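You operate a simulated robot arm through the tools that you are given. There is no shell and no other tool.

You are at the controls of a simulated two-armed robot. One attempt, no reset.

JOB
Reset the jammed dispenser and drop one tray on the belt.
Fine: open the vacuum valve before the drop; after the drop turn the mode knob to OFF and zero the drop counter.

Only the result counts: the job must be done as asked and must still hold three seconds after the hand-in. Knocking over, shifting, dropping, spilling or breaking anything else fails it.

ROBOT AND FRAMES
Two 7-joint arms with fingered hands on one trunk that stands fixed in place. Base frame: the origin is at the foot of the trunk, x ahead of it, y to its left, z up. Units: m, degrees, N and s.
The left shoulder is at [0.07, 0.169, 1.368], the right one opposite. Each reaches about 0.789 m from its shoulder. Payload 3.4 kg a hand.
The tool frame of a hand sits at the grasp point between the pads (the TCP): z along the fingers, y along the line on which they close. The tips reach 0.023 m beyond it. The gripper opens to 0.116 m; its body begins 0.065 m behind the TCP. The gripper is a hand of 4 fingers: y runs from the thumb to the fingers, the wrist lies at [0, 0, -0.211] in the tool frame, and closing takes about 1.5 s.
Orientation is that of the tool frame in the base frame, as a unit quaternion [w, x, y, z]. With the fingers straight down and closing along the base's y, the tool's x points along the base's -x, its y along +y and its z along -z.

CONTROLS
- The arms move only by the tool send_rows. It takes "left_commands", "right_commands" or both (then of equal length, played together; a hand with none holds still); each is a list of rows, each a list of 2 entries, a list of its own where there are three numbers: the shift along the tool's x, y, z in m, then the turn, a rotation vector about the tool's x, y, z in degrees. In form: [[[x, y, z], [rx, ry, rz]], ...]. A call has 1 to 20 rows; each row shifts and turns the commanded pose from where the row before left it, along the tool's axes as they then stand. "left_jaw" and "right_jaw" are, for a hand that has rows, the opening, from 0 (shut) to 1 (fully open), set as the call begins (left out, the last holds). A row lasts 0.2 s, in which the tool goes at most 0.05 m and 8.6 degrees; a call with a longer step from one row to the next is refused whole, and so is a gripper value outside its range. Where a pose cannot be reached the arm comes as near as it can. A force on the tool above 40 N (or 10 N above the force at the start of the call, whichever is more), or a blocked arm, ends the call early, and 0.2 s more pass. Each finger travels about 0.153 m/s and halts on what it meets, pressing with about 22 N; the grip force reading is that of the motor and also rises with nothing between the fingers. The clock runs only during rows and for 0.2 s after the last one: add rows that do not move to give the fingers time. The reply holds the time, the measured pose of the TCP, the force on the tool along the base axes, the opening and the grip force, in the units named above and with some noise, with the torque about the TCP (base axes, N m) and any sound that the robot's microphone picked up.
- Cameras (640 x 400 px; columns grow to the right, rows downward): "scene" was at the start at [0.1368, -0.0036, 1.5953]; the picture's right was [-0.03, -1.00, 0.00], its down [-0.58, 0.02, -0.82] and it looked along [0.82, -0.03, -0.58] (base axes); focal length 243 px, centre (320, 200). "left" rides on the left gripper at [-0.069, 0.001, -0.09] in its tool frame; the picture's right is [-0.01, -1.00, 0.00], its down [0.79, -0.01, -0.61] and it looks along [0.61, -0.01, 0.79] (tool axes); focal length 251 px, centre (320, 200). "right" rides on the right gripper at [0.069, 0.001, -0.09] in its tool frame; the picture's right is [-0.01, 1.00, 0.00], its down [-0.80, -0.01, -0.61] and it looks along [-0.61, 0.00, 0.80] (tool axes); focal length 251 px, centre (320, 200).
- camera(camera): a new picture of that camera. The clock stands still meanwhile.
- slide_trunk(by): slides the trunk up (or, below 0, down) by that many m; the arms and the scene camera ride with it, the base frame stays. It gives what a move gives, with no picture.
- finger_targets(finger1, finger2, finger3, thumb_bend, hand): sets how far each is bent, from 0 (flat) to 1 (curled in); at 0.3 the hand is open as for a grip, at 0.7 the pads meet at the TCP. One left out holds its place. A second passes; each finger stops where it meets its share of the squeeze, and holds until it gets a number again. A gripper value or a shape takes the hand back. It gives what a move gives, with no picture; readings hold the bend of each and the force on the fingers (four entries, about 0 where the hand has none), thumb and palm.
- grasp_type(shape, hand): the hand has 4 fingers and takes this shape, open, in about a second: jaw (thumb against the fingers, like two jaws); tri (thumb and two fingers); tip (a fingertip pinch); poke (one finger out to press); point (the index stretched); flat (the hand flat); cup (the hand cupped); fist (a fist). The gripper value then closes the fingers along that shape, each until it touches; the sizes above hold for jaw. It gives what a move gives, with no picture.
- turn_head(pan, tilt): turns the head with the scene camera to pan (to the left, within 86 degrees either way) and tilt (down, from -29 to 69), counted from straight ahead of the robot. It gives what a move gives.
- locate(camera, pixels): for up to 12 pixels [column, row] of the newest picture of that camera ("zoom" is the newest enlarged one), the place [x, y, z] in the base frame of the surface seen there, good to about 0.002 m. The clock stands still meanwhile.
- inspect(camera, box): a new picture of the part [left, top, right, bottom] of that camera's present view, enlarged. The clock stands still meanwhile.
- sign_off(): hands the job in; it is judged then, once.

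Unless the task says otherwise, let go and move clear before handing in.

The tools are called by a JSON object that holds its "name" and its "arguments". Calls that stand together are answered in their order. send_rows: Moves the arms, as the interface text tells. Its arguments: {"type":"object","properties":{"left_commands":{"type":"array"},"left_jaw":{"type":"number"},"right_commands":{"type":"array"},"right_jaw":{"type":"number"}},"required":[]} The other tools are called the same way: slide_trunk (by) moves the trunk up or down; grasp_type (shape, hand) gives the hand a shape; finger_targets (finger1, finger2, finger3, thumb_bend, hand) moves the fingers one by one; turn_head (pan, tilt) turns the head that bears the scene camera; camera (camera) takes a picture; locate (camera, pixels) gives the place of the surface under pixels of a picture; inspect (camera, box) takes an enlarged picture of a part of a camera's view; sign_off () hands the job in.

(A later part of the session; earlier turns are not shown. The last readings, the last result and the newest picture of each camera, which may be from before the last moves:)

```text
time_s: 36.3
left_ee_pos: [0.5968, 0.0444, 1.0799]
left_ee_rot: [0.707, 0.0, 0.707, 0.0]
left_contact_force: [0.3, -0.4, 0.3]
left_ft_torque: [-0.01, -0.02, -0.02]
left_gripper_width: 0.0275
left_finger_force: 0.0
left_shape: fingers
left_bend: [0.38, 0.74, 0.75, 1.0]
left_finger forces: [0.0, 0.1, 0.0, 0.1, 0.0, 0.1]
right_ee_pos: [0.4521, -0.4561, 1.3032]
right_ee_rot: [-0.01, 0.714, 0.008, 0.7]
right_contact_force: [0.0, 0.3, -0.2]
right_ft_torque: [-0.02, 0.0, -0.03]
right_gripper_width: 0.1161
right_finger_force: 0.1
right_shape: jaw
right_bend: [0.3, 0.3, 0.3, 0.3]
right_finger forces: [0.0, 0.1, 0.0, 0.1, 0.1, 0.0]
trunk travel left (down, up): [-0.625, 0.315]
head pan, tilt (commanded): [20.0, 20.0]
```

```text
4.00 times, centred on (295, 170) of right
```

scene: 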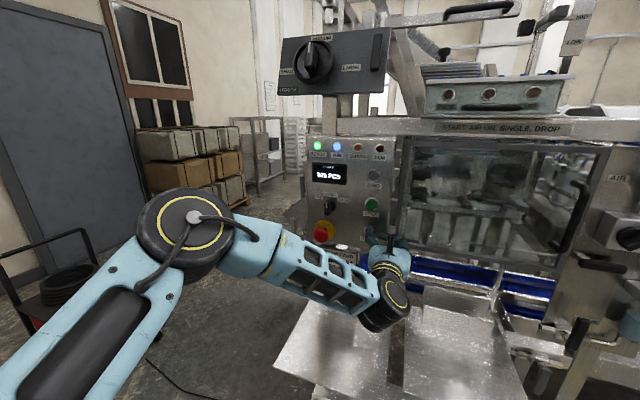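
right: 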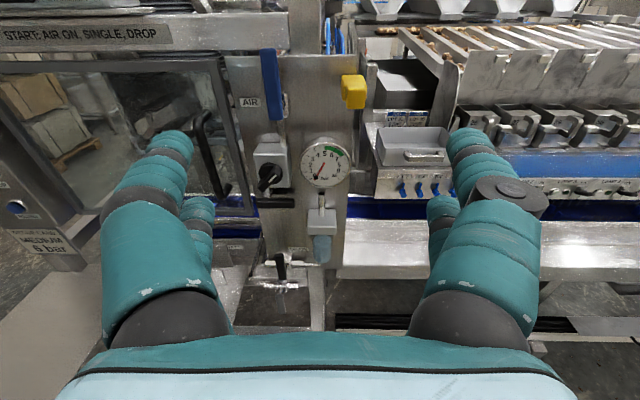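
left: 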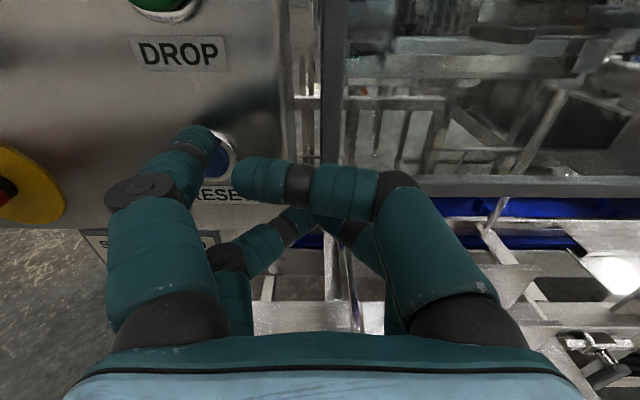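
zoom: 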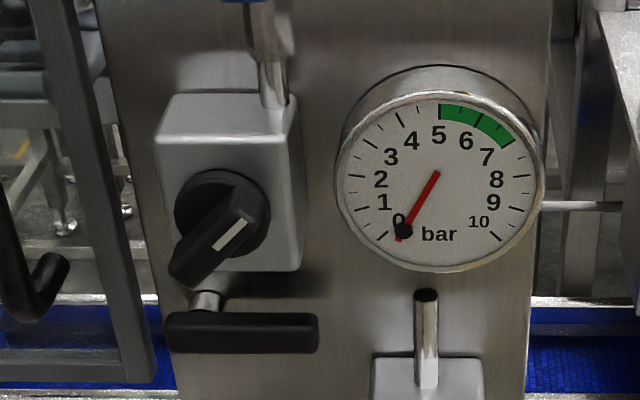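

READY and AIR are lit, JAM is off; counter still 329. The gauge needle's line, however, may really point at 6 with its black hub offset; I'll measure the needle direction against the scale numbers.

{"name": "inspect", "arguments": {"camera": "right", "box": [295, 130, 360, 195]}}

```text
6.15 times, centred on (328, 162) of right
```

zoom: 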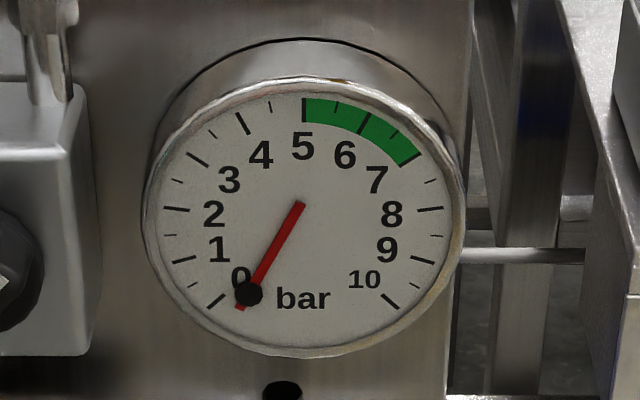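

{"name": "locate", "arguments": {"camera": "zoom", "pixels": [[215, 301], [390, 301], [304, 110], [363, 122], [406, 158], [248, 293], [300, 205], [178, 210], [431, 210], [304, 220]]}}

```text
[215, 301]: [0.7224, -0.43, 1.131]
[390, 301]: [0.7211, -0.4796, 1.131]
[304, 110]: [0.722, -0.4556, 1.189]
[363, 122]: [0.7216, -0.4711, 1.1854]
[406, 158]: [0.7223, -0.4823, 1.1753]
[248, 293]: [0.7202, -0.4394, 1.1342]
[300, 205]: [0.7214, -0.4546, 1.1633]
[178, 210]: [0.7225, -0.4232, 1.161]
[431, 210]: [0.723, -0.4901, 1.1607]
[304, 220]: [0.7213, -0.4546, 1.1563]
```

Measured, the needle's line leans 27.6° from upright, exactly the direction of the 6-bar tick (27.2°) — the hub is merely drawn off-centre — so pressure matches the card and READY is lit. Next is the vacuum valve; I'll find the lower parts' places first.

{"name": "locate", "arguments": {"camera": "scene", "pixels": [[330, 330], [300, 360], [450, 340], [420, 310], [510, 340], [578, 330], [545, 370], [460, 395]]}}

{"name": "send_rows", "arguments": {"left_commands": [[[-0.03, 0.04, -0.03], [0, 0, 0]], [[-0.03, 0.04, -0.03], [0, 0, 0]], [[-0.03, 0.04, -0.03], [0, 0, 0]], [[-0.03, 0.04, -0.03], [0, 0, 0]], [[-0.03, 0.04, 0], [0, 0, 0]]]}}

{"name": "turn_head", "arguments": {"pan": -20, "tilt": 50}}

{"name": "camera", "arguments": {"camera": "scene"}}

```text
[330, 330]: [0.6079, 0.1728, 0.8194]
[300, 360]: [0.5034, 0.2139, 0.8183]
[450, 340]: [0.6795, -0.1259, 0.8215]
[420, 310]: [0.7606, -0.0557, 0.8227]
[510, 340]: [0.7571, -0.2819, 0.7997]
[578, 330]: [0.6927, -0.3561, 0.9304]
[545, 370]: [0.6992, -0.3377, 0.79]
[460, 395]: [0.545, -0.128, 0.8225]
```

```text
refused: row 1 steps farther than a row can; nothing moved
```

```text
time_s: 37.4
left_ee_pos: [0.5973, 0.0446, 1.0817]
left_ee_rot: [0.707, 0.0, 0.707, 0.001]
left_contact_force: [-0.5, 0.1, 1.2]
left_ft_torque: [0.0, 0.01, 0.02]
left_gripper_width: 0.0277
left_finger_force: 0.0
left_shape: fingers
left_bend: [0.38, 0.74, 0.75, 1.0]
left_finger forces: [0.0, 0.0, 0.1, 0.0, 0.0, 0.1]
right_ee_pos: [0.4516, -0.4559, 1.3017]
right_ee_rot: [-0.009, 0.714, 0.008, 0.701]
right_contact_force: [0.2, 0.6, 0.6]
right_ft_torque: [0.0, 0.0, 0.0]
right_gripper_width: 0.1163
right_finger_force: 0.2
right_shape: jaw
right_bend: [0.3, 0.3, 0.3, 0.3]
right_finger forces: [0.0, 0.1, 0.1, 0.1, 0.1, 0.1]
trunk travel left (down, up): [-0.625, 0.315]
head pan, tilt (commanded): [-20.0, 50.0]
```

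```text
taken
```

scene: 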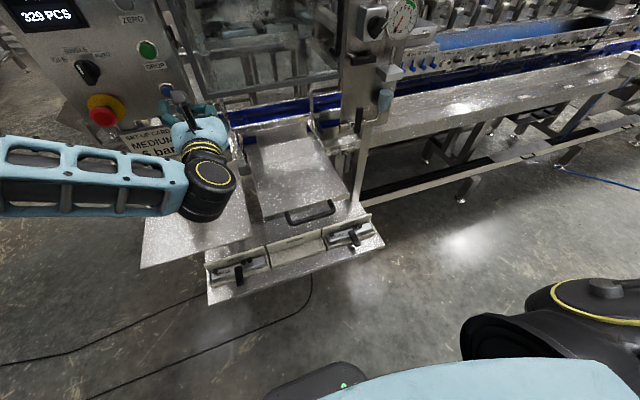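

The first left move was refused (step too long), so nothing moved. I'll resend with shorter steps, and zoom on the VAC valve at about (358,130) of the new picture.

{"name": "send_rows", "arguments": {"left_commands": [[[0, 0, -0.045], [0, 0, 0]], [[-0.025, 0.025, -0.025], [0, 0, 0]], [[-0.025, 0.025, -0.025], [0, 0, 0]], [[-0.03, 0.03, 0], [0, 0, 0]], [[-0.03, 0.03, 0], [0, 0, 0]], [[-0.03, 0.03, 0], [0, 0, 0]], [[-0.03, 0.03, 0], [0, 0, 0]], [[-0.03, 0, 0], [0, 0, 0]]]}}

{"name": "inspect", "arguments": {"camera": "scene", "box": [310, 90, 400, 190]}}

```text
time_s: 39.2
left_ee_pos: [0.5031, 0.2129, 1.2784]
left_ee_rot: [0.707, 0.0, 0.707, 0.0]
left_contact_force: [0.1, -0.1, 0.3]
left_ft_torque: [0.0, -0.02, 0.0]
left_gripper_width: 0.0277
left_finger_force: 0.0
left_shape: fingers
left_bend: [0.38, 0.74, 0.75, 1.0]
left_finger forces: [0.0, 0.0, 0.0, 0.0, 0.0, 0.0]
right_ee_pos: [0.4505, -0.4573, 1.3009]
right_ee_rot: [-0.01, 0.714, 0.008, 0.7]
right_contact_force: [0.5, -0.3, 0.1]
right_ft_torque: [-0.01, 0.0, 0.04]
right_gripper_width: 0.1161
right_finger_force: 0.1
right_shape: jaw
right_bend: [0.3, 0.3, 0.3, 0.3]
right_finger forces: [0.0, 0.1, 0.0, 0.0, 0.0, 0.0]
trunk travel left (down, up): [-0.625, 0.315]
head pan, tilt (commanded): [-20.0, 50.0]
```

```text
4.00 times, centred on (355, 140) of scene
```

zoom: 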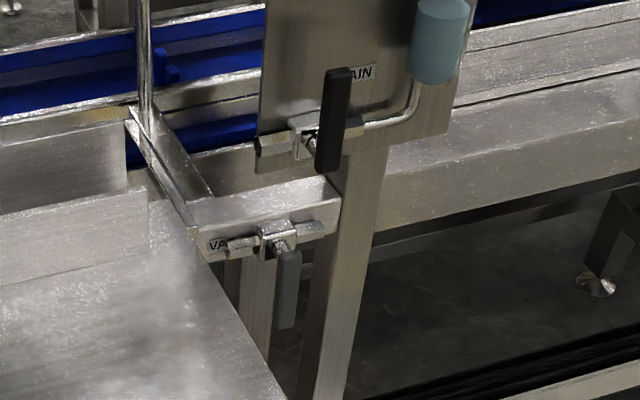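

The lower valve (zoomed 280,240) labelled "VA…" has a horizontal pipe and its grey handle hangs down across it — closed. I'll lower the trunk so the right hand can work there.

{"name": "slide_trunk", "arguments": {"by": -0.3}}

{"name": "camera", "arguments": {"camera": "right"}}

{"name": "camera", "arguments": {"camera": "scene"}}

```text
time_s: 42.2
left_ee_pos: [0.5017, 0.2143, 0.9787]
left_ee_rot: [0.707, 0.0, 0.707, 0.0]
left_contact_force: [0.2, 0.2, 0.0]
left_ft_torque: [-0.01, 0.01, 0.01]
left_gripper_width: 0.0277
left_finger_force: 0.1
left_shape: fingers
left_bend: [0.38, 0.74, 0.75, 1.0]
left_finger forces: [0.1, 0.0, 0.0, 0.0, 0.1, 0.1]
right_ee_pos: [0.4519, -0.4572, 1.0016]
right_ee_rot: [-0.009, 0.714, 0.007, 0.7]
right_contact_force: [-0.1, 0.3, 0.2]
right_ft_torque: [0.02, 0.03, 0.03]
right_gripper_width: 0.1161
right_finger_force: 0.0
right_shape: jaw
right_bend: [0.3, 0.3, 0.3, 0.3]
right_finger forces: [0.1, 0.0, 0.0, 0.0, 0.1, 0.0]
trunk travel left (down, up): [-0.325, 0.615]
head pan, tilt (commanded): [-20.0, 50.0]
```

```text
taken
```

right: 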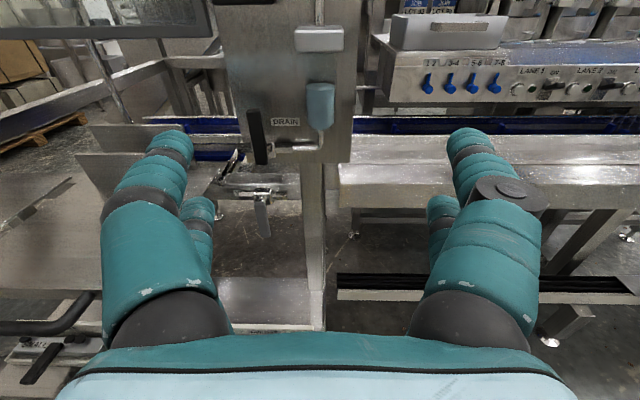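

```text
taken
```

scene: 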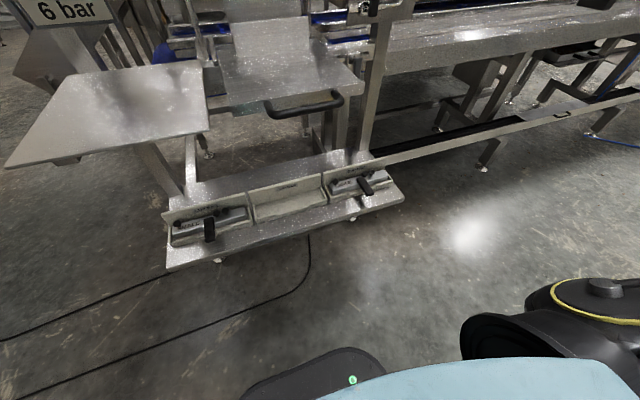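

The right camera shows the VAC valve at (262,190) with handle down to (264,235). I'll zoom in and locate its parts.

{"name": "inspect", "arguments": {"camera": "right", "box": [200, 90, 340, 250]}}

{"name": "locate", "arguments": {"camera": "right", "pixels": [[263, 205], [265, 232], [262, 192], [240, 190], [285, 190], [225, 200], [312, 190], [258, 130], [260, 160], [160, 170], [190, 250], [290, 160]]}}

{"name": "turn_head", "arguments": {"pan": -25, "tilt": 25}}

{"name": "camera", "arguments": {"camera": "scene"}}

```text
2.50 times, centred on (270, 170) of right
```

zoom: 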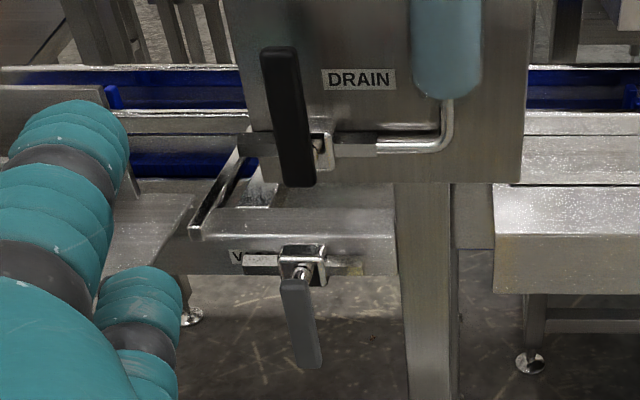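

```text
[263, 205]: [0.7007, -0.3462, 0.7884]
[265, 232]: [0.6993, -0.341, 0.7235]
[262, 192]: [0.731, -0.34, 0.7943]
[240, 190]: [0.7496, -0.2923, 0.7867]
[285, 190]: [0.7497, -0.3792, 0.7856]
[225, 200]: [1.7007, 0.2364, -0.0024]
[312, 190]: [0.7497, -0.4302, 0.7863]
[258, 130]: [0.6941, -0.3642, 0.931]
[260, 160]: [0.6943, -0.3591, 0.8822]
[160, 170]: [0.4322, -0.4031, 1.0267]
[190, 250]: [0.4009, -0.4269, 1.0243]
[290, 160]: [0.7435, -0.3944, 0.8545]
```

```text
time_s: 43.1
left_ee_pos: [0.5014, 0.2152, 0.9778]
left_ee_rot: [0.707, 0.001, 0.707, -0.001]
left_contact_force: [-0.8, 0.2, 0.5]
left_ft_torque: [0.01, 0.01, -0.01]
left_gripper_width: 0.0279
left_finger_force: 0.0
left_shape: fingers
left_bend: [0.38, 0.74, 0.75, 1.0]
left_finger forces: [0.0, 0.0, 0.0, 0.0, 0.0, 0.0]
right_ee_pos: [0.4519, -0.4561, 1.0017]
right_ee_rot: [-0.009, 0.714, 0.008, 0.701]
right_contact_force: [-0.3, -0.5, 0.5]
right_ft_torque: [-0.03, -0.01, 0.0]
right_gripper_width: 0.1158
right_finger_force: 0.1
right_shape: jaw
right_bend: [0.3, 0.3, 0.3, 0.3]
right_finger forces: [0.0, 0.0, 0.1, 0.0, 0.1, 0.0]
trunk travel left (down, up): [-0.325, 0.615]
head pan, tilt (commanded): [-25.0, 25.0]
```

```text
taken
```

scene: 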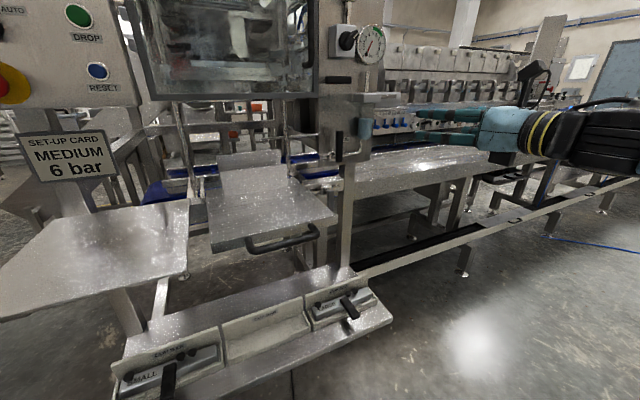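

VAC handle: pivot about [0.735,-0.342,0.795], handle front x≈0.70, hanging to z≈0.72. I'll check the clearances around it: plate edge, rack and leg.

{"name": "locate", "arguments": {"camera": "scene", "pixels": [[332, 215], [318, 232], [300, 190], [340, 300], [385, 318], [340, 290], [250, 245], [345, 255], [315, 183], [332, 180], [340, 145], [207, 250]]}}

{"name": "inspect", "arguments": {"camera": "scene", "box": [280, 110, 400, 220]}}

```text
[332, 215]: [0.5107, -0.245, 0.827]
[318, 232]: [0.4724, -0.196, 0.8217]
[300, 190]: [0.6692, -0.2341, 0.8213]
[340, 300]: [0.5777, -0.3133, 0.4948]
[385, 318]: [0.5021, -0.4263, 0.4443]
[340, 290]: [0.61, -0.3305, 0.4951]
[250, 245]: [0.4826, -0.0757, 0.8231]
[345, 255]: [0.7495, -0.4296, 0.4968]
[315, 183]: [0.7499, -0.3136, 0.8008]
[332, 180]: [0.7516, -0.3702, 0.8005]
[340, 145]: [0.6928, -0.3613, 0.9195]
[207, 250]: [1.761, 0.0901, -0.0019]
```

```text
3.64 times, centred on (340, 165) of scene
```

zoom: 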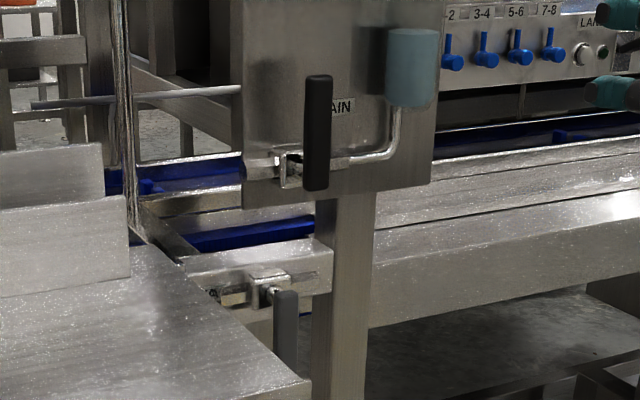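

The plate's right edge is at y≈-0.245 and the rack is far below (z≈0.5), so the hand fits at y≈-0.36. I'll bring the right hand down in front of the VAC handle.

{"name": "send_rows", "arguments": {"right_commands": [[[-0.037, -0.0136, 0], [0, 0, 0]], [[-0.037, -0.0136, 0], [0, 0, 0]], [[-0.037, -0.0136, 0], [0, 0, 0]], [[-0.037, -0.0136, 0], [0, 0, 0]], [[-0.037, -0.0136, 0], [0, 0, 0]], [[-0.037, -0.0136, 0], [0, 0, 0]], [[-0.037, -0.0136, 0], [0, 0, 0]], [[0, 0, 0.04], [0, 0, 0]], [[0, 0, 0.04], [0, 0, 0]], [[0, 0, 0.02], [0, 0, 0]]]}}

{"name": "camera", "arguments": {"camera": "right"}}

{"name": "camera", "arguments": {"camera": "scene"}}

```text
time_s: 45.3
left_ee_pos: [0.5021, 0.2141, 0.9787]
left_ee_rot: [0.707, 0.0, 0.707, 0.0]
left_contact_force: [0.0, 0.0, -0.2]
left_ft_torque: [-0.04, -0.04, -0.01]
left_gripper_width: 0.0276
left_finger_force: 0.0
left_shape: fingers
left_bend: [0.38, 0.74, 0.75, 1.0]
left_finger forces: [0.0, 0.0, 0.0, 0.0, 0.0, 0.0]
right_ee_pos: [0.5416, -0.3808, 0.7532]
right_ee_rot: [-0.01, 0.715, 0.009, 0.699]
right_contact_force: [-0.3, -0.1, 0.1]
right_ft_torque: [0.03, 0.0, -0.02]
right_gripper_width: 0.1159
right_finger_force: 0.0
right_shape: jaw
right_bend: [0.3, 0.3, 0.3, 0.3]
right_finger forces: [0.0, 0.0, 0.0, 0.0, 0.1, 0.0]
right hand out of reach, approached as far as the arm can: row 5, 6, 7, 9, 10
trunk travel left (down, up): [-0.325, 0.615]
head pan, tilt (commanded): [-25.0, 25.0]
```

```text
taken
```

right: 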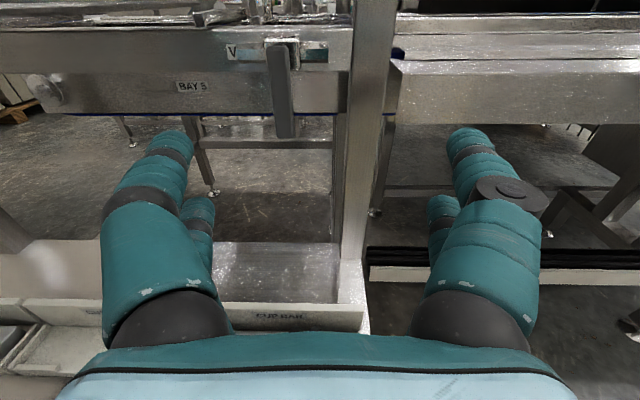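

```text
taken
```

scene: 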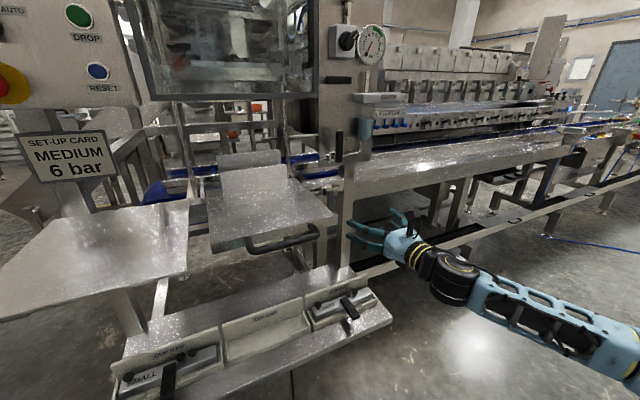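

The handle (283,90) sits a bit left of the hand's centre line. I'll locate it precisely from this close view.

{"name": "locate", "arguments": {"camera": "right", "pixels": [[283, 60], [285, 100], [287, 132], [276, 100], [295, 100], [270, 48], [315, 50], [185, 140], [455, 140], [235, 48]]}}

{"name": "inspect", "arguments": {"camera": "right", "box": [200, 10, 360, 150]}}

```text
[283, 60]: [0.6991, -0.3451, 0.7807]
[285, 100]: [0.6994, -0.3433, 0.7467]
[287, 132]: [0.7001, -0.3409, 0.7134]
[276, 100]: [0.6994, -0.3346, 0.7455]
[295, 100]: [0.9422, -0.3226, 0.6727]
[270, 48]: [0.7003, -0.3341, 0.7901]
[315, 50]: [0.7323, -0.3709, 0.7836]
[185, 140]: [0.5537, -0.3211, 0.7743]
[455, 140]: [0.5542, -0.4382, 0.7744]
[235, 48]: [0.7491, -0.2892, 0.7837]
```

```text
2.86 times, centred on (280, 80) of right
```

zoom: 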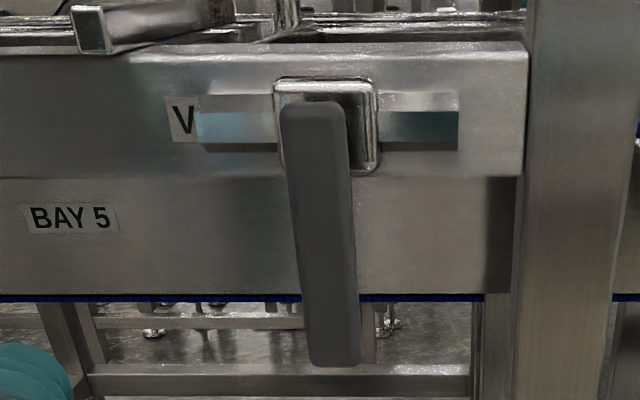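

The handle spans y -0.335…-0.353, z 0.712…0.79 with its face at x≈0.699. I'll centre the open hand on it at z≈0.74 and advance so the digits straddle it.

{"name": "send_rows", "arguments": {"right_commands": [[[-0.012, -0.037, 0], [0, 0, 0]], [[0, 0, 0.04], [0, 0, 0]], [[0, 0, 0.04], [0, 0, 0]], [[0, 0, 0.04], [0, 0, 0]], [[0, 0, 0.03], [0, 0, 0]]]}}

{"name": "camera", "arguments": {"camera": "right"}}

{"name": "camera", "arguments": {"camera": "scene"}}

```text
time_s: 46.5
left_ee_pos: [0.5018, 0.2148, 0.9772]
left_ee_rot: [0.707, 0.0, 0.707, 0.0]
left_contact_force: [0.0, 0.1, -1.3]
left_ft_torque: [0.02, -0.02, -0.01]
left_gripper_width: 0.0278
left_finger_force: 0.0
left_shape: fingers
left_bend: [0.38, 0.74, 0.75, 1.0]
left_finger forces: [0.0, 0.0, 0.1, 0.0, 0.0, 0.0]
right_ee_pos: [0.5843, -0.3987, 0.8077]
right_ee_rot: [-0.01, 0.715, 0.008, 0.699]
right_contact_force: [-0.3, 1.0, 0.0]
right_ft_torque: [-0.03, 0.03, -0.01]
right_gripper_width: 0.1159
right_finger_force: 0.1
right_shape: jaw
right_bend: [0.3, 0.3, 0.3, 0.3]
right_finger forces: [0.0, 0.0, 0.0, 0.0, 0.0, 0.0]
right hand out of reach, approached as far as the arm can: row 1, 2, 3, 4, 5
trunk travel left (down, up): [-0.325, 0.615]
head pan, tilt (commanded): [-25.0, 25.0]
```

```text
taken
```

right: 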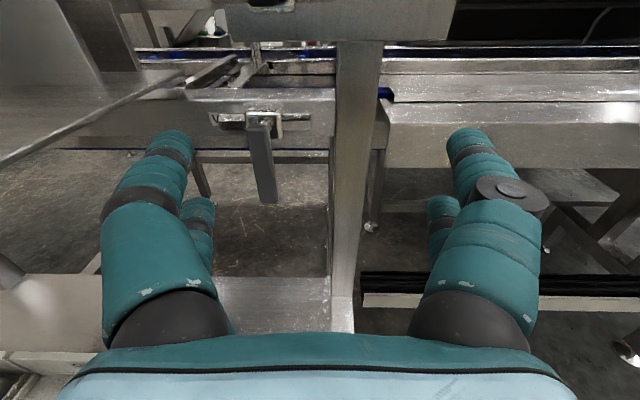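

```text
taken
```

scene: 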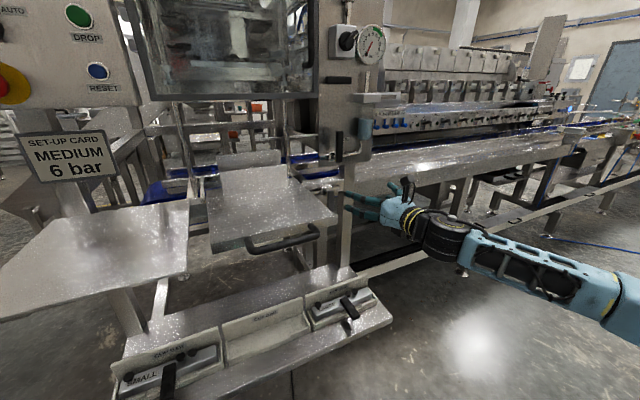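

At this height the right arm runs out of wrist range (slipped to [0.584,-0.399,0.808]). The pose was comfortable with the hand above shoulder height, so I'll raise both hands relative to the trunk and then lower the trunk further.

{"name": "send_rows", "arguments": {"left_commands": [[[-0.04, 0, 0], [0, 0, 0]], [[-0.04, 0, 0], [0, 0, 0]], [[-0.04, 0, 0], [0, 0, 0]], [[-0.04, 0, 0], [0, 0, 0]], [[-0.04, 0, 0], [0, 0, 0]], [[-0.04, 0, 0], [0, 0, 0]], [[-0.03, 0, 0], [0, 0, 0]]], "right_commands": [[[0.01, 0, -0.04], [0, 0, 0]], [[0.03, 0, -0.03], [0, 0, 0]], [[0.03, 0, -0.02], [0, 0, 0]], [[0.04, 0, 0], [0, 0, 0]], [[0.04, 0, 0], [0, 0, 0]], [[0.04, 0, 0], [0, 0, 0]], [[0.0, 0, 0], [0, 0, 0]]]}}

{"name": "slide_trunk", "arguments": {"by": -0.25}}

{"name": "camera", "arguments": {"camera": "scene"}}

{"name": "camera", "arguments": {"camera": "right"}}

```text
time_s: 48.1
left_ee_pos: [0.5024, 0.2181, 1.2496]
left_ee_rot: [0.707, 0.0, 0.708, 0.0]
left_contact_force: [-0.5, 0.4, 0.0]
left_ft_torque: [-0.01, 0.02, -0.01]
left_gripper_width: 0.0278
left_finger_force: 0.1
left_shape: fingers
left_bend: [0.38, 0.74, 0.75, 1.0]
left_finger forces: [0.0, 0.1, 0.0, 0.1, 0.0, 0.0]
right_ee_pos: [0.4976, -0.3977, 0.9985]
right_ee_rot: [-0.009, 0.713, 0.007, 0.701]
right_contact_force: [-0.5, 0.6, 0.1]
right_ft_torque: [0.02, 0.01, 0.03]
right_gripper_width: 0.1161
right_finger_force: 0.1
right_shape: jaw
right_bend: [0.3, 0.3, 0.3, 0.3]
right_finger forces: [0.0, 0.1, 0.1, 0.0, 0.0, 0.1]
trunk travel left (down, up): [-0.325, 0.615]
head pan, tilt (commanded): [-25.0, 25.0]
```

```text
time_s: 50.7
left_ee_pos: [0.5025, 0.2182, 0.9978]
left_ee_rot: [0.707, 0.002, 0.707, -0.001]
left_contact_force: [0.0, -0.7, 0.6]
left_ft_torque: [0.0, 0.01, 0.01]
left_gripper_width: 0.0277
left_finger_force: 0.0
left_shape: fingers
left_bend: [0.38, 0.74, 0.75, 1.0]
left_finger forces: [0.1, 0.1, 0.1, 0.1, 0.1, 0.0]
right_ee_pos: [0.4985, -0.3963, 0.7483]
right_ee_rot: [-0.009, 0.713, 0.008, 0.701]
right_contact_force: [-0.9, 0.5, 0.8]
right_ft_torque: [0.0, 0.01, -0.02]
right_gripper_width: 0.116
right_finger_force: 0.0
right_shape: jaw
right_bend: [0.3, 0.3, 0.3, 0.3]
right_finger forces: [0.1, 0.0, 0.0, 0.0, 0.1, 0.1]
trunk travel left (down, up): [-0.075, 0.865]
head pan, tilt (commanded): [-25.0, 25.0]
```

```text
taken
```

scene: 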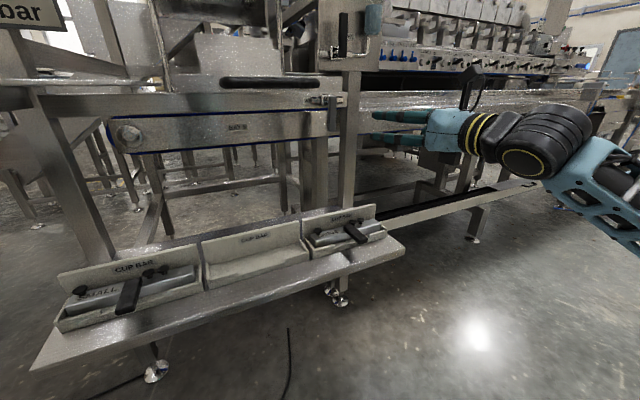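

```text
taken
```

right: 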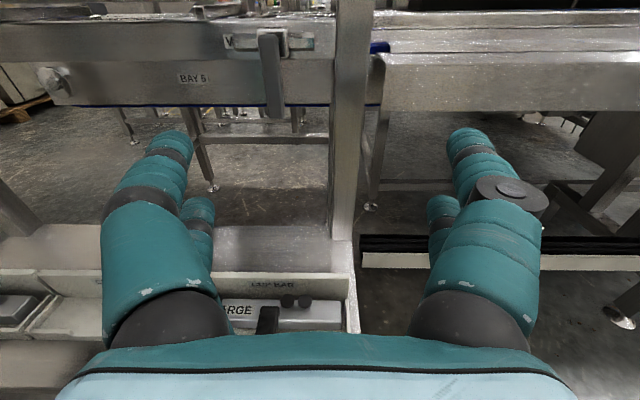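

The right hand is now at [0.4985,-0.396,0.748] with the trunk lower. I'll try the same approach again.

{"name": "send_rows", "arguments": {"right_commands": [[[0, -0.026, 0], [0, 0, 0]], [[-0.004, -0.026, 0], [0, 0, 0]], [[0, 0, 0.04], [0, 0, 0]], [[0, 0, 0.04], [0, 0, 0]], [[0, 0, 0.03], [0, 0, 0]]]}}

{"name": "camera", "arguments": {"camera": "right"}}

```text
time_s: 51.9
left_ee_pos: [0.5032, 0.2169, 0.9992]
left_ee_rot: [0.707, 0.0, 0.707, 0.0]
left_contact_force: [-0.7, 0.9, 0.6]
left_ft_torque: [-0.02, 0.0, -0.01]
left_gripper_width: 0.0275
left_finger_force: 0.1
left_shape: fingers
left_bend: [0.38, 0.74, 0.75, 1.0]
left_finger forces: [0.0, 0.1, 0.0, 0.0, 0.1, 0.0]
right_ee_pos: [0.607, -0.3416, 0.7419]
right_ee_rot: [-0.009, 0.714, 0.007, 0.7]
right_contact_force: [0.0, 0.3, 0.2]
right_ft_torque: [-0.01, 0.01, 0.02]
right_gripper_width: 0.116
right_finger_force: 0.1
right_shape: jaw
right_bend: [0.3, 0.3, 0.3, 0.3]
right_finger forces: [0.0, 0.0, 0.1, 0.1, 0.1, 0.0]
trunk travel left (down, up): [-0.075, 0.865]
head pan, tilt (commanded): [-25.0, 25.0]
```

```text
taken
```

right: 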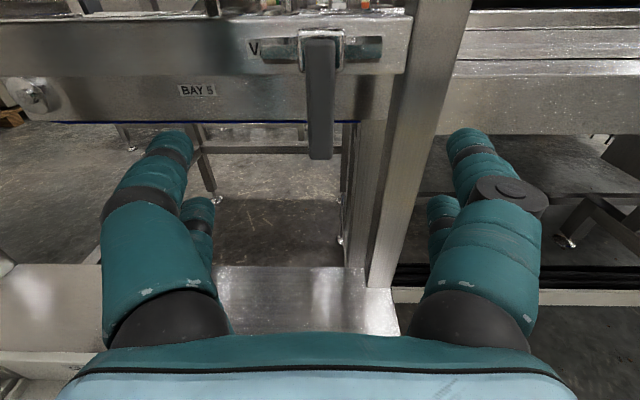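

The pose is reached freely now and the handle (320,95) is centred. I'll advance until the digits straddle the handle.

{"name": "send_rows", "arguments": {"right_commands": [[[0, 0, 0.03], [0, 0, 0]], [[0, 0, 0.03], [0, 0, 0]], [[0, 0, 0.025], [0, 0, 0]]]}}

{"name": "camera", "arguments": {"camera": "right"}}

```text
time_s: 52.7
left_ee_pos: [0.5037, 0.218, 0.9985]
left_ee_rot: [0.707, 0.001, 0.707, 0.0]
left_contact_force: [-0.7, 0.5, -0.3]
left_ft_torque: [0.0, -0.02, -0.02]
left_gripper_width: 0.0279
left_finger_force: 0.0
left_shape: fingers
left_bend: [0.38, 0.74, 0.75, 1.0]
left_finger forces: [0.1, 0.1, 0.0, 0.0, 0.1, 0.0]
right_ee_pos: [0.6923, -0.3402, 0.7392]
right_ee_rot: [-0.009, 0.714, 0.008, 0.7]
right_contact_force: [-0.1, -1.0, -0.3]
right_ft_torque: [0.0, -0.01, 0.01]
right_gripper_width: 0.1162
right_finger_force: 0.0
right_shape: jaw
right_bend: [0.3, 0.3, 0.3, 0.3]
right_finger forces: [0.0, 0.1, 0.0, 0.0, 0.0, 0.0]
trunk travel left (down, up): [-0.075, 0.865]
head pan, tilt (commanded): [-25.0, 25.0]
```

```text
taken
```

right: 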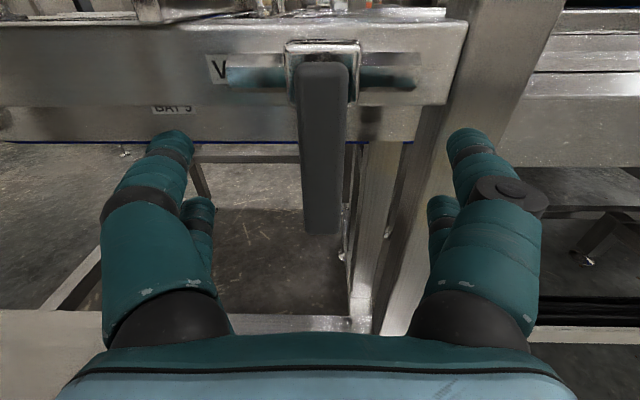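

The handle lies between thumb and fingers. I'll close the jaw loosely onto it.

{"name": "send_rows", "arguments": {"right_commands": [[[0, 0, 0], [0, 0, 0]], [[0, 0, 0], [0, 0, 0]], [[0, 0, 0], [0, 0, 0]], [[0, 0, 0], [0, 0, 0]], [[0, 0, 0], [0, 0, 0]], [[0, 0, 0], [0, 0, 0]]], "right_jaw": 0.2}}

{"name": "camera", "arguments": {"camera": "right"}}

```text
time_s: 54.1
left_ee_pos: [0.5024, 0.2185, 0.9987]
left_ee_rot: [0.707, -0.001, 0.707, 0.0]
left_contact_force: [0.4, 0.3, -0.4]
left_ft_torque: [-0.01, 0.03, 0.04]
left_gripper_width: 0.0276
left_finger_force: 0.1
left_shape: fingers
left_bend: [0.38, 0.74, 0.75, 1.0]
left_finger forces: [0.0, 0.0, 0.0, 0.0, 0.0, 0.0]
right_ee_pos: [0.6915, -0.3402, 0.7402]
right_ee_rot: [-0.01, 0.713, 0.008, 0.701]
right_contact_force: [0.7, -0.4, -0.1]
right_ft_torque: [0.0, 0.0, -0.01]
right_gripper_width: 0.0237
right_finger_force: 0.1
right_shape: jaw
right_bend: [0.73, 0.73, 0.73, 0.76]
right_finger forces: [0.1, 0.0, 0.0, 0.0, 0.0, 0.1]
trunk travel left (down, up): [-0.075, 0.865]
head pan, tilt (commanded): [-25.0, 25.0]
```

```text
taken
```

right: 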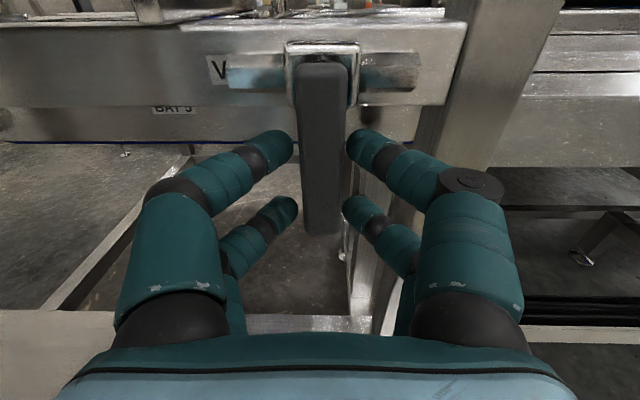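

The digits flank the handle with about 2.4 cm opening. I'll nudge 8 mm deeper and start turning the handle about its pivot toward the right (counter-clockwise), watching the force.

{"name": "send_rows", "arguments": {"right_commands": [[[0, 0, 0.008], [0, 0, 0]], [[0.0003, 0.0057, 0], [0, 0, -6]], [[0.0003, 0.0057, 0], [0, 0, -6]], [[0.0003, 0.0057, 0], [0, 0, -6]]]}}

{"name": "camera", "arguments": {"camera": "right"}}

```text
time_s: 55.1
left_ee_pos: [0.5026, 0.2185, 1.0001]
left_ee_rot: [0.707, 0.0, 0.707, 0.0]
left_contact_force: [0.7, 0.5, 0.2]
left_ft_torque: [-0.02, -0.02, -0.01]
left_gripper_width: 0.0279
left_finger_force: 0.0
left_shape: fingers
left_bend: [0.38, 0.74, 0.75, 1.0]
left_finger forces: [0.0, 0.1, 0.0, 0.0, 0.1, 0.0]
right_ee_pos: [0.7, -0.356, 0.7417]
right_ee_rot: [0.101, 0.704, 0.12, 0.693]
right_contact_force: [0.1, 0.9, 0.0]
right_ft_torque: [0.04, 0.04, 0.04]
right_gripper_width: 0.0237
right_finger_force: 0.0
right_shape: jaw
right_bend: [0.73, 0.73, 0.73, 0.76]
right_finger forces: [0.1, 0.0, 0.7, 0.0, 0.6, 0.0]
trunk travel left (down, up): [-0.075, 0.865]
head pan, tilt (commanded): [-25.0, 25.0]
```

```text
taken
```

right: 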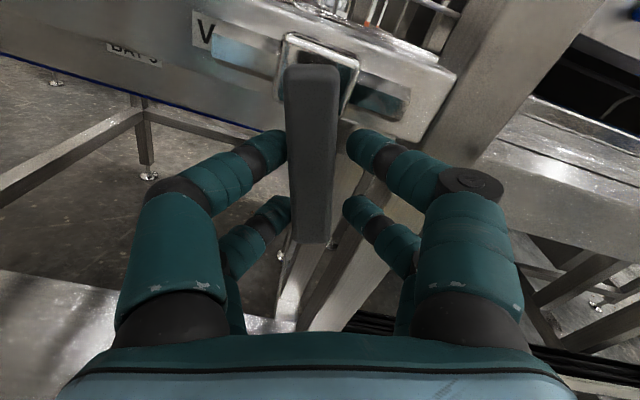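

The handle follows the hand (it stayed upright in the picture while the bracket tilted), with almost no force. I'll carry on the rest of the quarter turn.

{"name": "send_rows", "arguments": {"right_commands": [[[0.0003, 0.0057, 0], [0, 0, -6]], [[0.0003, 0.0057, 0], [0, 0, -6]], [[0.0003, 0.0057, 0], [0, 0, -6]], [[0.0003, 0.0057, 0], [0, 0, -6]], [[0.0003, 0.0057, 0], [0, 0, -6]], [[0.0003, 0.0057, 0], [0, 0, -6]], [[0.0003, 0.0057, 0], [0, 0, -6]], [[0.0003, 0.0057, 0], [0, 0, -6]]]}}

{"name": "camera", "arguments": {"camera": "right"}}

```text
time_s: 56.9
left_ee_pos: [0.5037, 0.2188, 0.9981]
left_ee_rot: [0.707, 0.0, 0.707, 0.0]
left_contact_force: [-1.1, -0.1, 0.2]
left_ft_torque: [0.01, 0.0, -0.06]
left_gripper_width: 0.0278
left_finger_force: 0.0
left_shape: fingers
left_bend: [0.38, 0.74, 0.75, 1.0]
left_finger forces: [0.0, 0.0, 0.0, 0.0, 0.0, 0.0]
right_ee_pos: [0.7015, -0.3913, 0.7723]
right_ee_rot: [0.373, 0.594, 0.397, 0.592]
right_contact_force: [-0.2, 1.2, -1.1]
right_ft_torque: [-0.01, -0.01, -0.02]
right_gripper_width: 0.0242
right_finger_force: 0.0
right_shape: jaw
right_bend: [0.73, 0.73, 0.73, 0.75]
right_finger forces: [0.1, 0.0, 0.0, 0.0, 1.6, 0.1]
trunk travel left (down, up): [-0.075, 0.865]
head pan, tilt (commanded): [-25.0, 25.0]
```

```text
taken
```

right: 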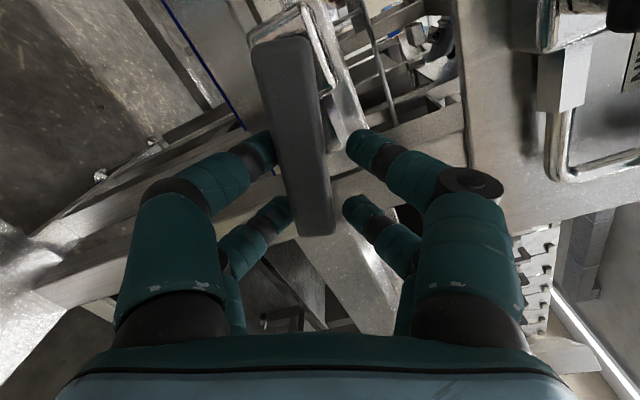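

The handle has swung well past halfway, pushed by the thumb, with forces near 1 N. I'll continue to the horizontal.

{"name": "send_rows", "arguments": {"right_commands": [[[0.0003, 0.0057, 0], [0, 0, -6]], [[0.0003, 0.0057, 0], [0, 0, -6]], [[0.0003, 0.0057, 0], [0, 0, -6]], [[0.0003, 0.0057, 0], [0, 0, -6]], [[0, 0.004, 0], [0, 0, -2]]]}}

{"name": "camera", "arguments": {"camera": "right"}}

{"name": "turn_head", "arguments": {"pan": -25, "tilt": 10}}

{"name": "camera", "arguments": {"camera": "scene"}}

```text
time_s: 58.1
left_ee_pos: [0.5049, 0.2183, 0.9975]
left_ee_rot: [0.706, -0.001, 0.708, 0.001]
left_contact_force: [1.3, 0.0, -0.2]
left_ft_torque: [0.0, 0.01, 0.0]
left_gripper_width: 0.0275
left_finger_force: 0.0
left_shape: fingers
left_bend: [0.38, 0.74, 0.75, 1.0]
left_finger forces: [0.1, 0.0, 0.1, 0.0, 0.0, 0.0]
right_ee_pos: [0.7064, -0.3956, 0.7945]
right_ee_rot: [0.495, 0.491, 0.522, 0.491]
right_contact_force: [9.4, 2.8, -8.6]
right_ft_torque: [0.14, -0.03, 0.02]
right_gripper_width: 0.0172
right_finger_force: 21.9
right_shape: jaw
right_bend: [0.66, 0.67, 0.74, 0.78]
right_finger forces: [16.4, 15.7, 20.7, 0.1, 19.5, 0.0]
trunk travel left (down, up): [-0.075, 0.865]
head pan, tilt (commanded): [-25.0, 25.0]
```

```text
taken
```

right: 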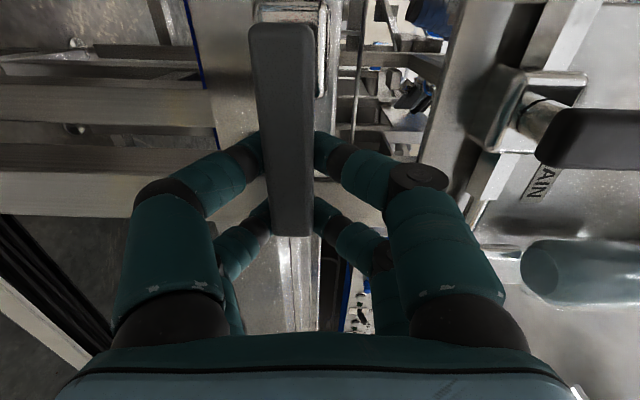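

```text
time_s: 58.8
left_ee_pos: [0.5063, 0.2186, 0.9978]
left_ee_rot: [0.705, 0.0, 0.709, 0.0]
left_contact_force: [-0.2, 0.8, 0.3]
left_ft_torque: [0.01, 0.04, 0.0]
left_gripper_width: 0.0278
left_finger_force: 0.0
left_shape: fingers
left_bend: [0.38, 0.74, 0.75, 1.0]
left_finger forces: [0.1, 0.1, 0.0, 0.1, 0.1, 0.0]
right_ee_pos: [0.7062, -0.3943, 0.795]
right_ee_rot: [0.496, 0.491, 0.521, 0.492]
right_contact_force: [11.4, 4.8, -12.2]
right_ft_torque: [0.12, 0.01, 0.06]
right_gripper_width: 0.0173
right_finger_force: 22.2
right_shape: jaw
right_bend: [0.66, 0.67, 0.74, 0.78]
right_finger forces: [16.4, 15.7, 21.7, 0.0, 21.3, 0.0]
trunk travel left (down, up): [-0.075, 0.865]
head pan, tilt (commanded): [-25.0, 10.0]
```

```text
taken
```

scene: 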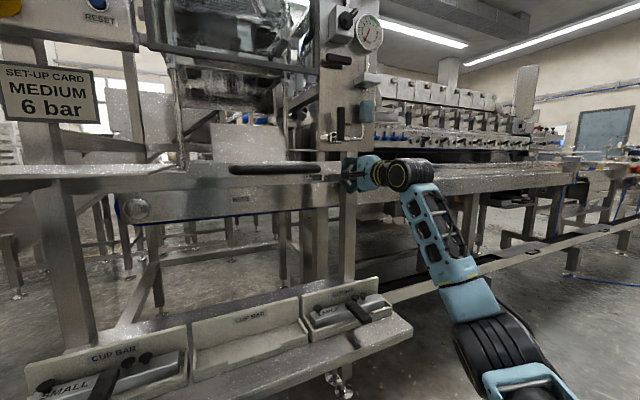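

The handle lies along the pipe now (upright in the rolled picture, so horizontal), and the grip feels it at 22 N. I'll open the jaw only halfway, to stay clear of the DRAIN lever above, and back out.

{"name": "send_rows", "arguments": {"right_commands": [[[0, 0, 0], [0, 0, 0]], [[0, 0, 0], [0, 0, 0]], [[0, 0, 0], [0, 0, 0]], [[0, 0, 0], [0, 0, 0]]], "right_jaw": 0.45}}

{"name": "camera", "arguments": {"camera": "right"}}

```text
time_s: 59.8
left_ee_pos: [0.5031, 0.2176, 0.9993]
left_ee_rot: [0.707, 0.0, 0.707, 0.0]
left_contact_force: [0.1, 0.0, 0.2]
left_ft_torque: [0.01, 0.0, 0.02]
left_gripper_width: 0.0278
left_finger_force: 0.1
left_shape: fingers
left_bend: [0.38, 0.74, 0.75, 1.0]
left_finger forces: [0.0, 0.0, 0.0, 0.1, 0.0, 0.0]
right_ee_pos: [0.7026, -0.3958, 0.8005]
right_ee_rot: [0.498, 0.491, 0.518, 0.493]
right_contact_force: [0.0, -0.6, 0.8]
right_ft_torque: [-0.01, 0.01, 0.04]
right_gripper_width: 0.0526
right_finger_force: 0.1
right_shape: jaw
right_bend: [0.73, 0.73, 0.73, 0.76]
right_finger forces: [0.1, 0.0, 0.0, 0.1, 0.0, 0.1]
trunk travel left (down, up): [-0.075, 0.865]
head pan, tilt (commanded): [-25.0, 10.0]
```

```text
taken
```

right: 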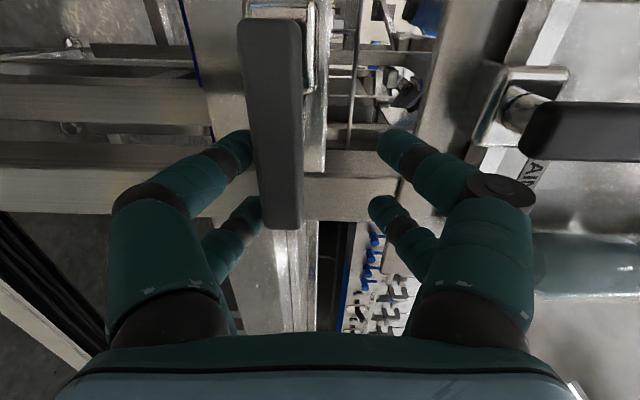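

Clear of the handle now; I'll pull straight back and look at the valve.

{"name": "send_rows", "arguments": {"right_commands": [[[-0.0, -0.003, -0.02], [0, 0, 0]], [[0, 0, -0.04], [0, 0, 0]], [[0, 0, -0.04], [0, 0, 0]], [[0, 0, -0.04], [0, 0, 0]]]}}

{"name": "camera", "arguments": {"camera": "right"}}

{"name": "inspect", "arguments": {"camera": "scene", "box": [290, 130, 400, 220]}}

```text
time_s: 60.8
left_ee_pos: [0.5036, 0.2191, 0.998]
left_ee_rot: [0.707, 0.0, 0.707, 0.0]
left_contact_force: [1.3, 0.1, 0.0]
left_ft_torque: [0.02, 0.02, 0.01]
left_gripper_width: 0.0277
left_finger_force: 0.1
left_shape: fingers
left_bend: [0.38, 0.74, 0.75, 1.0]
left_finger forces: [0.0, 0.1, 0.1, 0.0, 0.0, 0.1]
right_ee_pos: [0.5597, -0.3984, 0.7973]
right_ee_rot: [0.497, 0.491, 0.519, 0.493]
right_contact_force: [0.3, 0.2, 0.4]
right_ft_torque: [-0.03, 0.03, 0.01]
right_gripper_width: 0.052
right_finger_force: 0.0
right_shape: jaw
right_bend: [0.73, 0.73, 0.73, 0.76]
right_finger forces: [0.0, 0.0, 0.0, 0.0, 0.1, 0.1]
trunk travel left (down, up): [-0.075, 0.865]
head pan, tilt (commanded): [-25.0, 10.0]
```

```text
taken
```

right: 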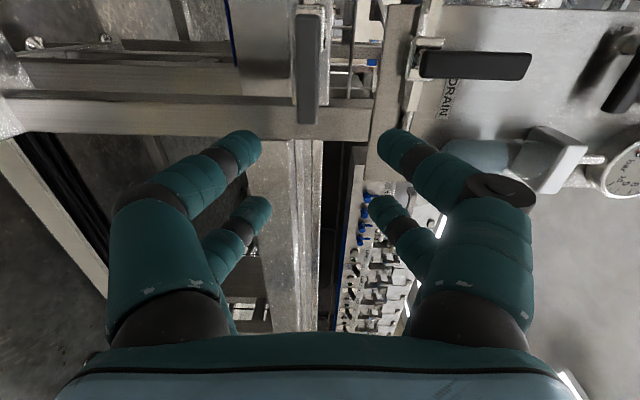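

```text
4.44 times, centred on (345, 175) of scene
```

zoom: 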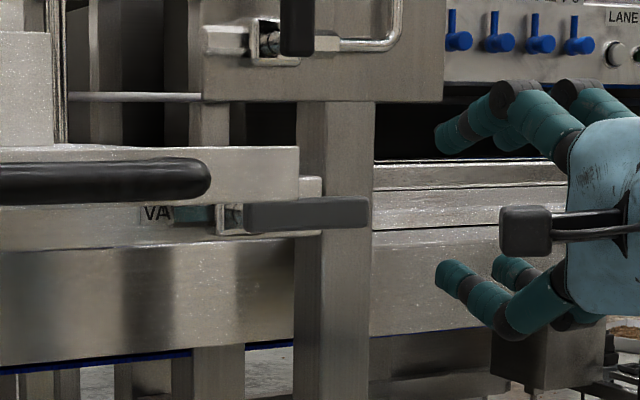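

The vacuum handle now points right along its pipe (zoomed 305,213), and the DRAIN lever is untouched. I'll raise the trunk again for the panel work, keeping hands clear.

{"name": "slide_trunk", "arguments": {"by": 0.3}}

{"name": "send_rows", "arguments": {"left_commands": [[[0.04, 0, 0], [0, 0, 0]], [[0.04, 0, 0], [0, 0, 0]], [[0.04, 0, 0], [0, 0, 0]], [[0.04, 0, 0], [0, 0, 0]], [[0.04, 0, 0], [0, 0, 0]]], "right_commands": [[[0, 0, -0.03], [0, 0, 0]], [[0, 0, -0.03], [0, 0, 0]], [[0, 0, -0.02], [0, 0, 0]], [[0, 0, 0], [0, 0, 0]], [[0, 0, 0], [0, 0, 0]]]}}

{"name": "slide_trunk", "arguments": {"by": 0.25}}

{"name": "turn_head", "arguments": {"pan": 5, "tilt": 20}}

{"name": "camera", "arguments": {"camera": "scene"}}

{"name": "inspect", "arguments": {"camera": "scene", "box": [200, 120, 330, 260]}}

```text
time_s: 63.8
left_ee_pos: [0.5018, 0.2185, 1.2982]
left_ee_rot: [0.707, 0.001, 0.707, -0.001]
left_contact_force: [0.5, -0.3, -0.1]
left_ft_torque: [0.0, 0.0, 0.01]
left_gripper_width: 0.0278
left_finger_force: 0.1
left_shape: fingers
left_bend: [0.38, 0.74, 0.75, 1.0]
left_finger forces: [0.0, 0.0, 0.0, 0.0, 0.0, 0.0]
right_ee_pos: [0.5603, -0.3972, 1.0957]
right_ee_rot: [0.497, 0.491, 0.518, 0.494]
right_contact_force: [-0.9, -0.1, 0.6]
right_ft_torque: [-0.04, 0.03, 0.02]
right_gripper_width: 0.0522
right_finger_force: 0.1
right_shape: jaw
right_bend: [0.73, 0.73, 0.73, 0.76]
right_finger forces: [0.0, 0.1, 0.0, 0.0, 0.0, 0.0]
trunk travel left (down, up): [-0.375, 0.565]
head pan, tilt (commanded): [-25.0, 10.0]
```

```text
time_s: 65.0
left_ee_pos: [0.503, 0.2196, 1.096]
left_ee_rot: [0.707, 0.0, 0.707, -0.001]
left_contact_force: [-0.4, 0.9, 0.3]
left_ft_torque: [-0.01, -0.02, -0.01]
left_gripper_width: 0.0277
left_finger_force: 0.1
left_shape: fingers
left_bend: [0.38, 0.74, 0.75, 1.0]
left_finger forces: [0.0, 0.0, 0.0, 0.0, 0.1, 0.0]
right_ee_pos: [0.4799, -0.4006, 1.0954]
right_ee_rot: [0.497, 0.491, 0.519, 0.493]
right_contact_force: [0.8, 0.4, 0.3]
right_ft_torque: [0.0, -0.01, -0.01]
right_gripper_width: 0.0522
right_finger_force: 0.0
right_shape: jaw
right_bend: [0.73, 0.73, 0.73, 0.76]
right_finger forces: [0.0, 0.0, 0.0, 0.1, 0.0, 0.1]
trunk travel left (down, up): [-0.375, 0.565]
head pan, tilt (commanded): [-25.0, 10.0]
```

```text
time_s: 67.6
left_ee_pos: [0.5035, 0.2181, 1.3464]
left_ee_rot: [0.707, 0.0, 0.707, 0.0]
left_contact_force: [-0.3, 0.3, 0.0]
left_ft_torque: [-0.01, 0.01, 0.0]
left_gripper_width: 0.0278
left_finger_force: 0.1
left_shape: fingers
left_bend: [0.38, 0.74, 0.75, 1.0]
left_finger forces: [0.1, 0.0, 0.0, 0.1, 0.1, 0.1]
right_ee_pos: [0.4809, -0.4005, 1.3453]
right_ee_rot: [0.497, 0.491, 0.519, 0.493]
right_contact_force: [0.3, 0.4, -0.3]
right_ft_torque: [-0.02, -0.03, -0.01]
right_gripper_width: 0.0524
right_finger_force: 0.1
right_shape: jaw
right_bend: [0.73, 0.73, 0.73, 0.76]
right_finger forces: [0.1, 0.1, 0.0, 0.1, 0.0, 0.0]
trunk travel left (down, up): [-0.625, 0.315]
head pan, tilt (commanded): [-25.0, 10.0]
```

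```text
time_s: 68.6
left_ee_pos: [0.503, 0.2189, 1.3468]
left_ee_rot: [0.707, 0.001, 0.707, -0.001]
left_contact_force: [0.4, -0.1, -1.3]
left_ft_torque: [0.0, 0.0, 0.01]
left_gripper_width: 0.0278
left_finger_force: 0.1
left_shape: fingers
left_bend: [0.38, 0.74, 0.75, 1.0]
left_finger forces: [0.0, 0.0, 0.0, 0.0, 0.0, 0.0]
right_ee_pos: [0.48, -0.4011, 1.345]
right_ee_rot: [0.498, 0.49, 0.518, 0.493]
right_contact_force: [0.2, 0.0, 0.1]
right_ft_torque: [0.01, 0.0, 0.01]
right_gripper_width: 0.0525
right_finger_force: 0.0
right_shape: jaw
right_bend: [0.73, 0.73, 0.73, 0.76]
right_finger forces: [0.1, 0.1, 0.0, 0.0, 0.0, 0.0]
trunk travel left (down, up): [-0.625, 0.315]
head pan, tilt (commanded): [5.0, 20.0]
```

```text
taken
```

scene: 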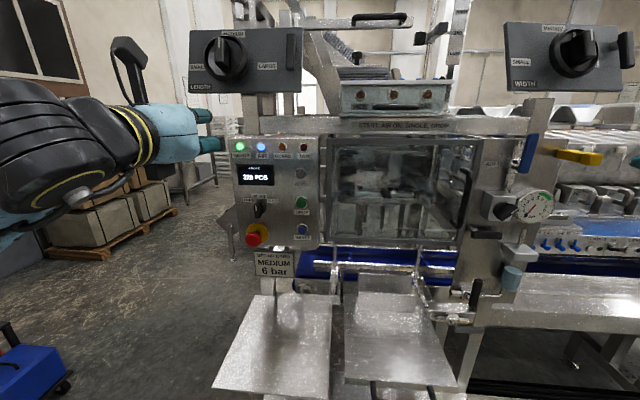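

```text
2.86 times, centred on (265, 190) of scene
```

zoom: 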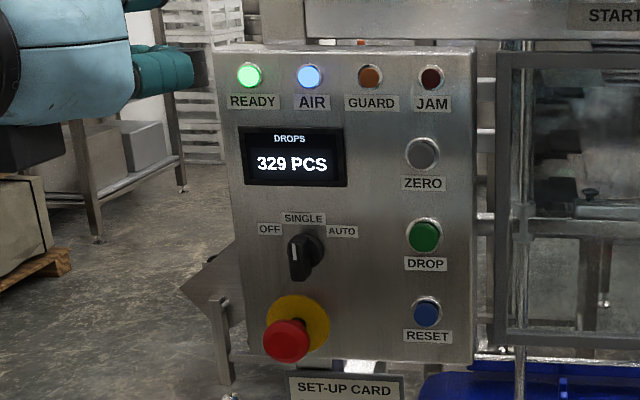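

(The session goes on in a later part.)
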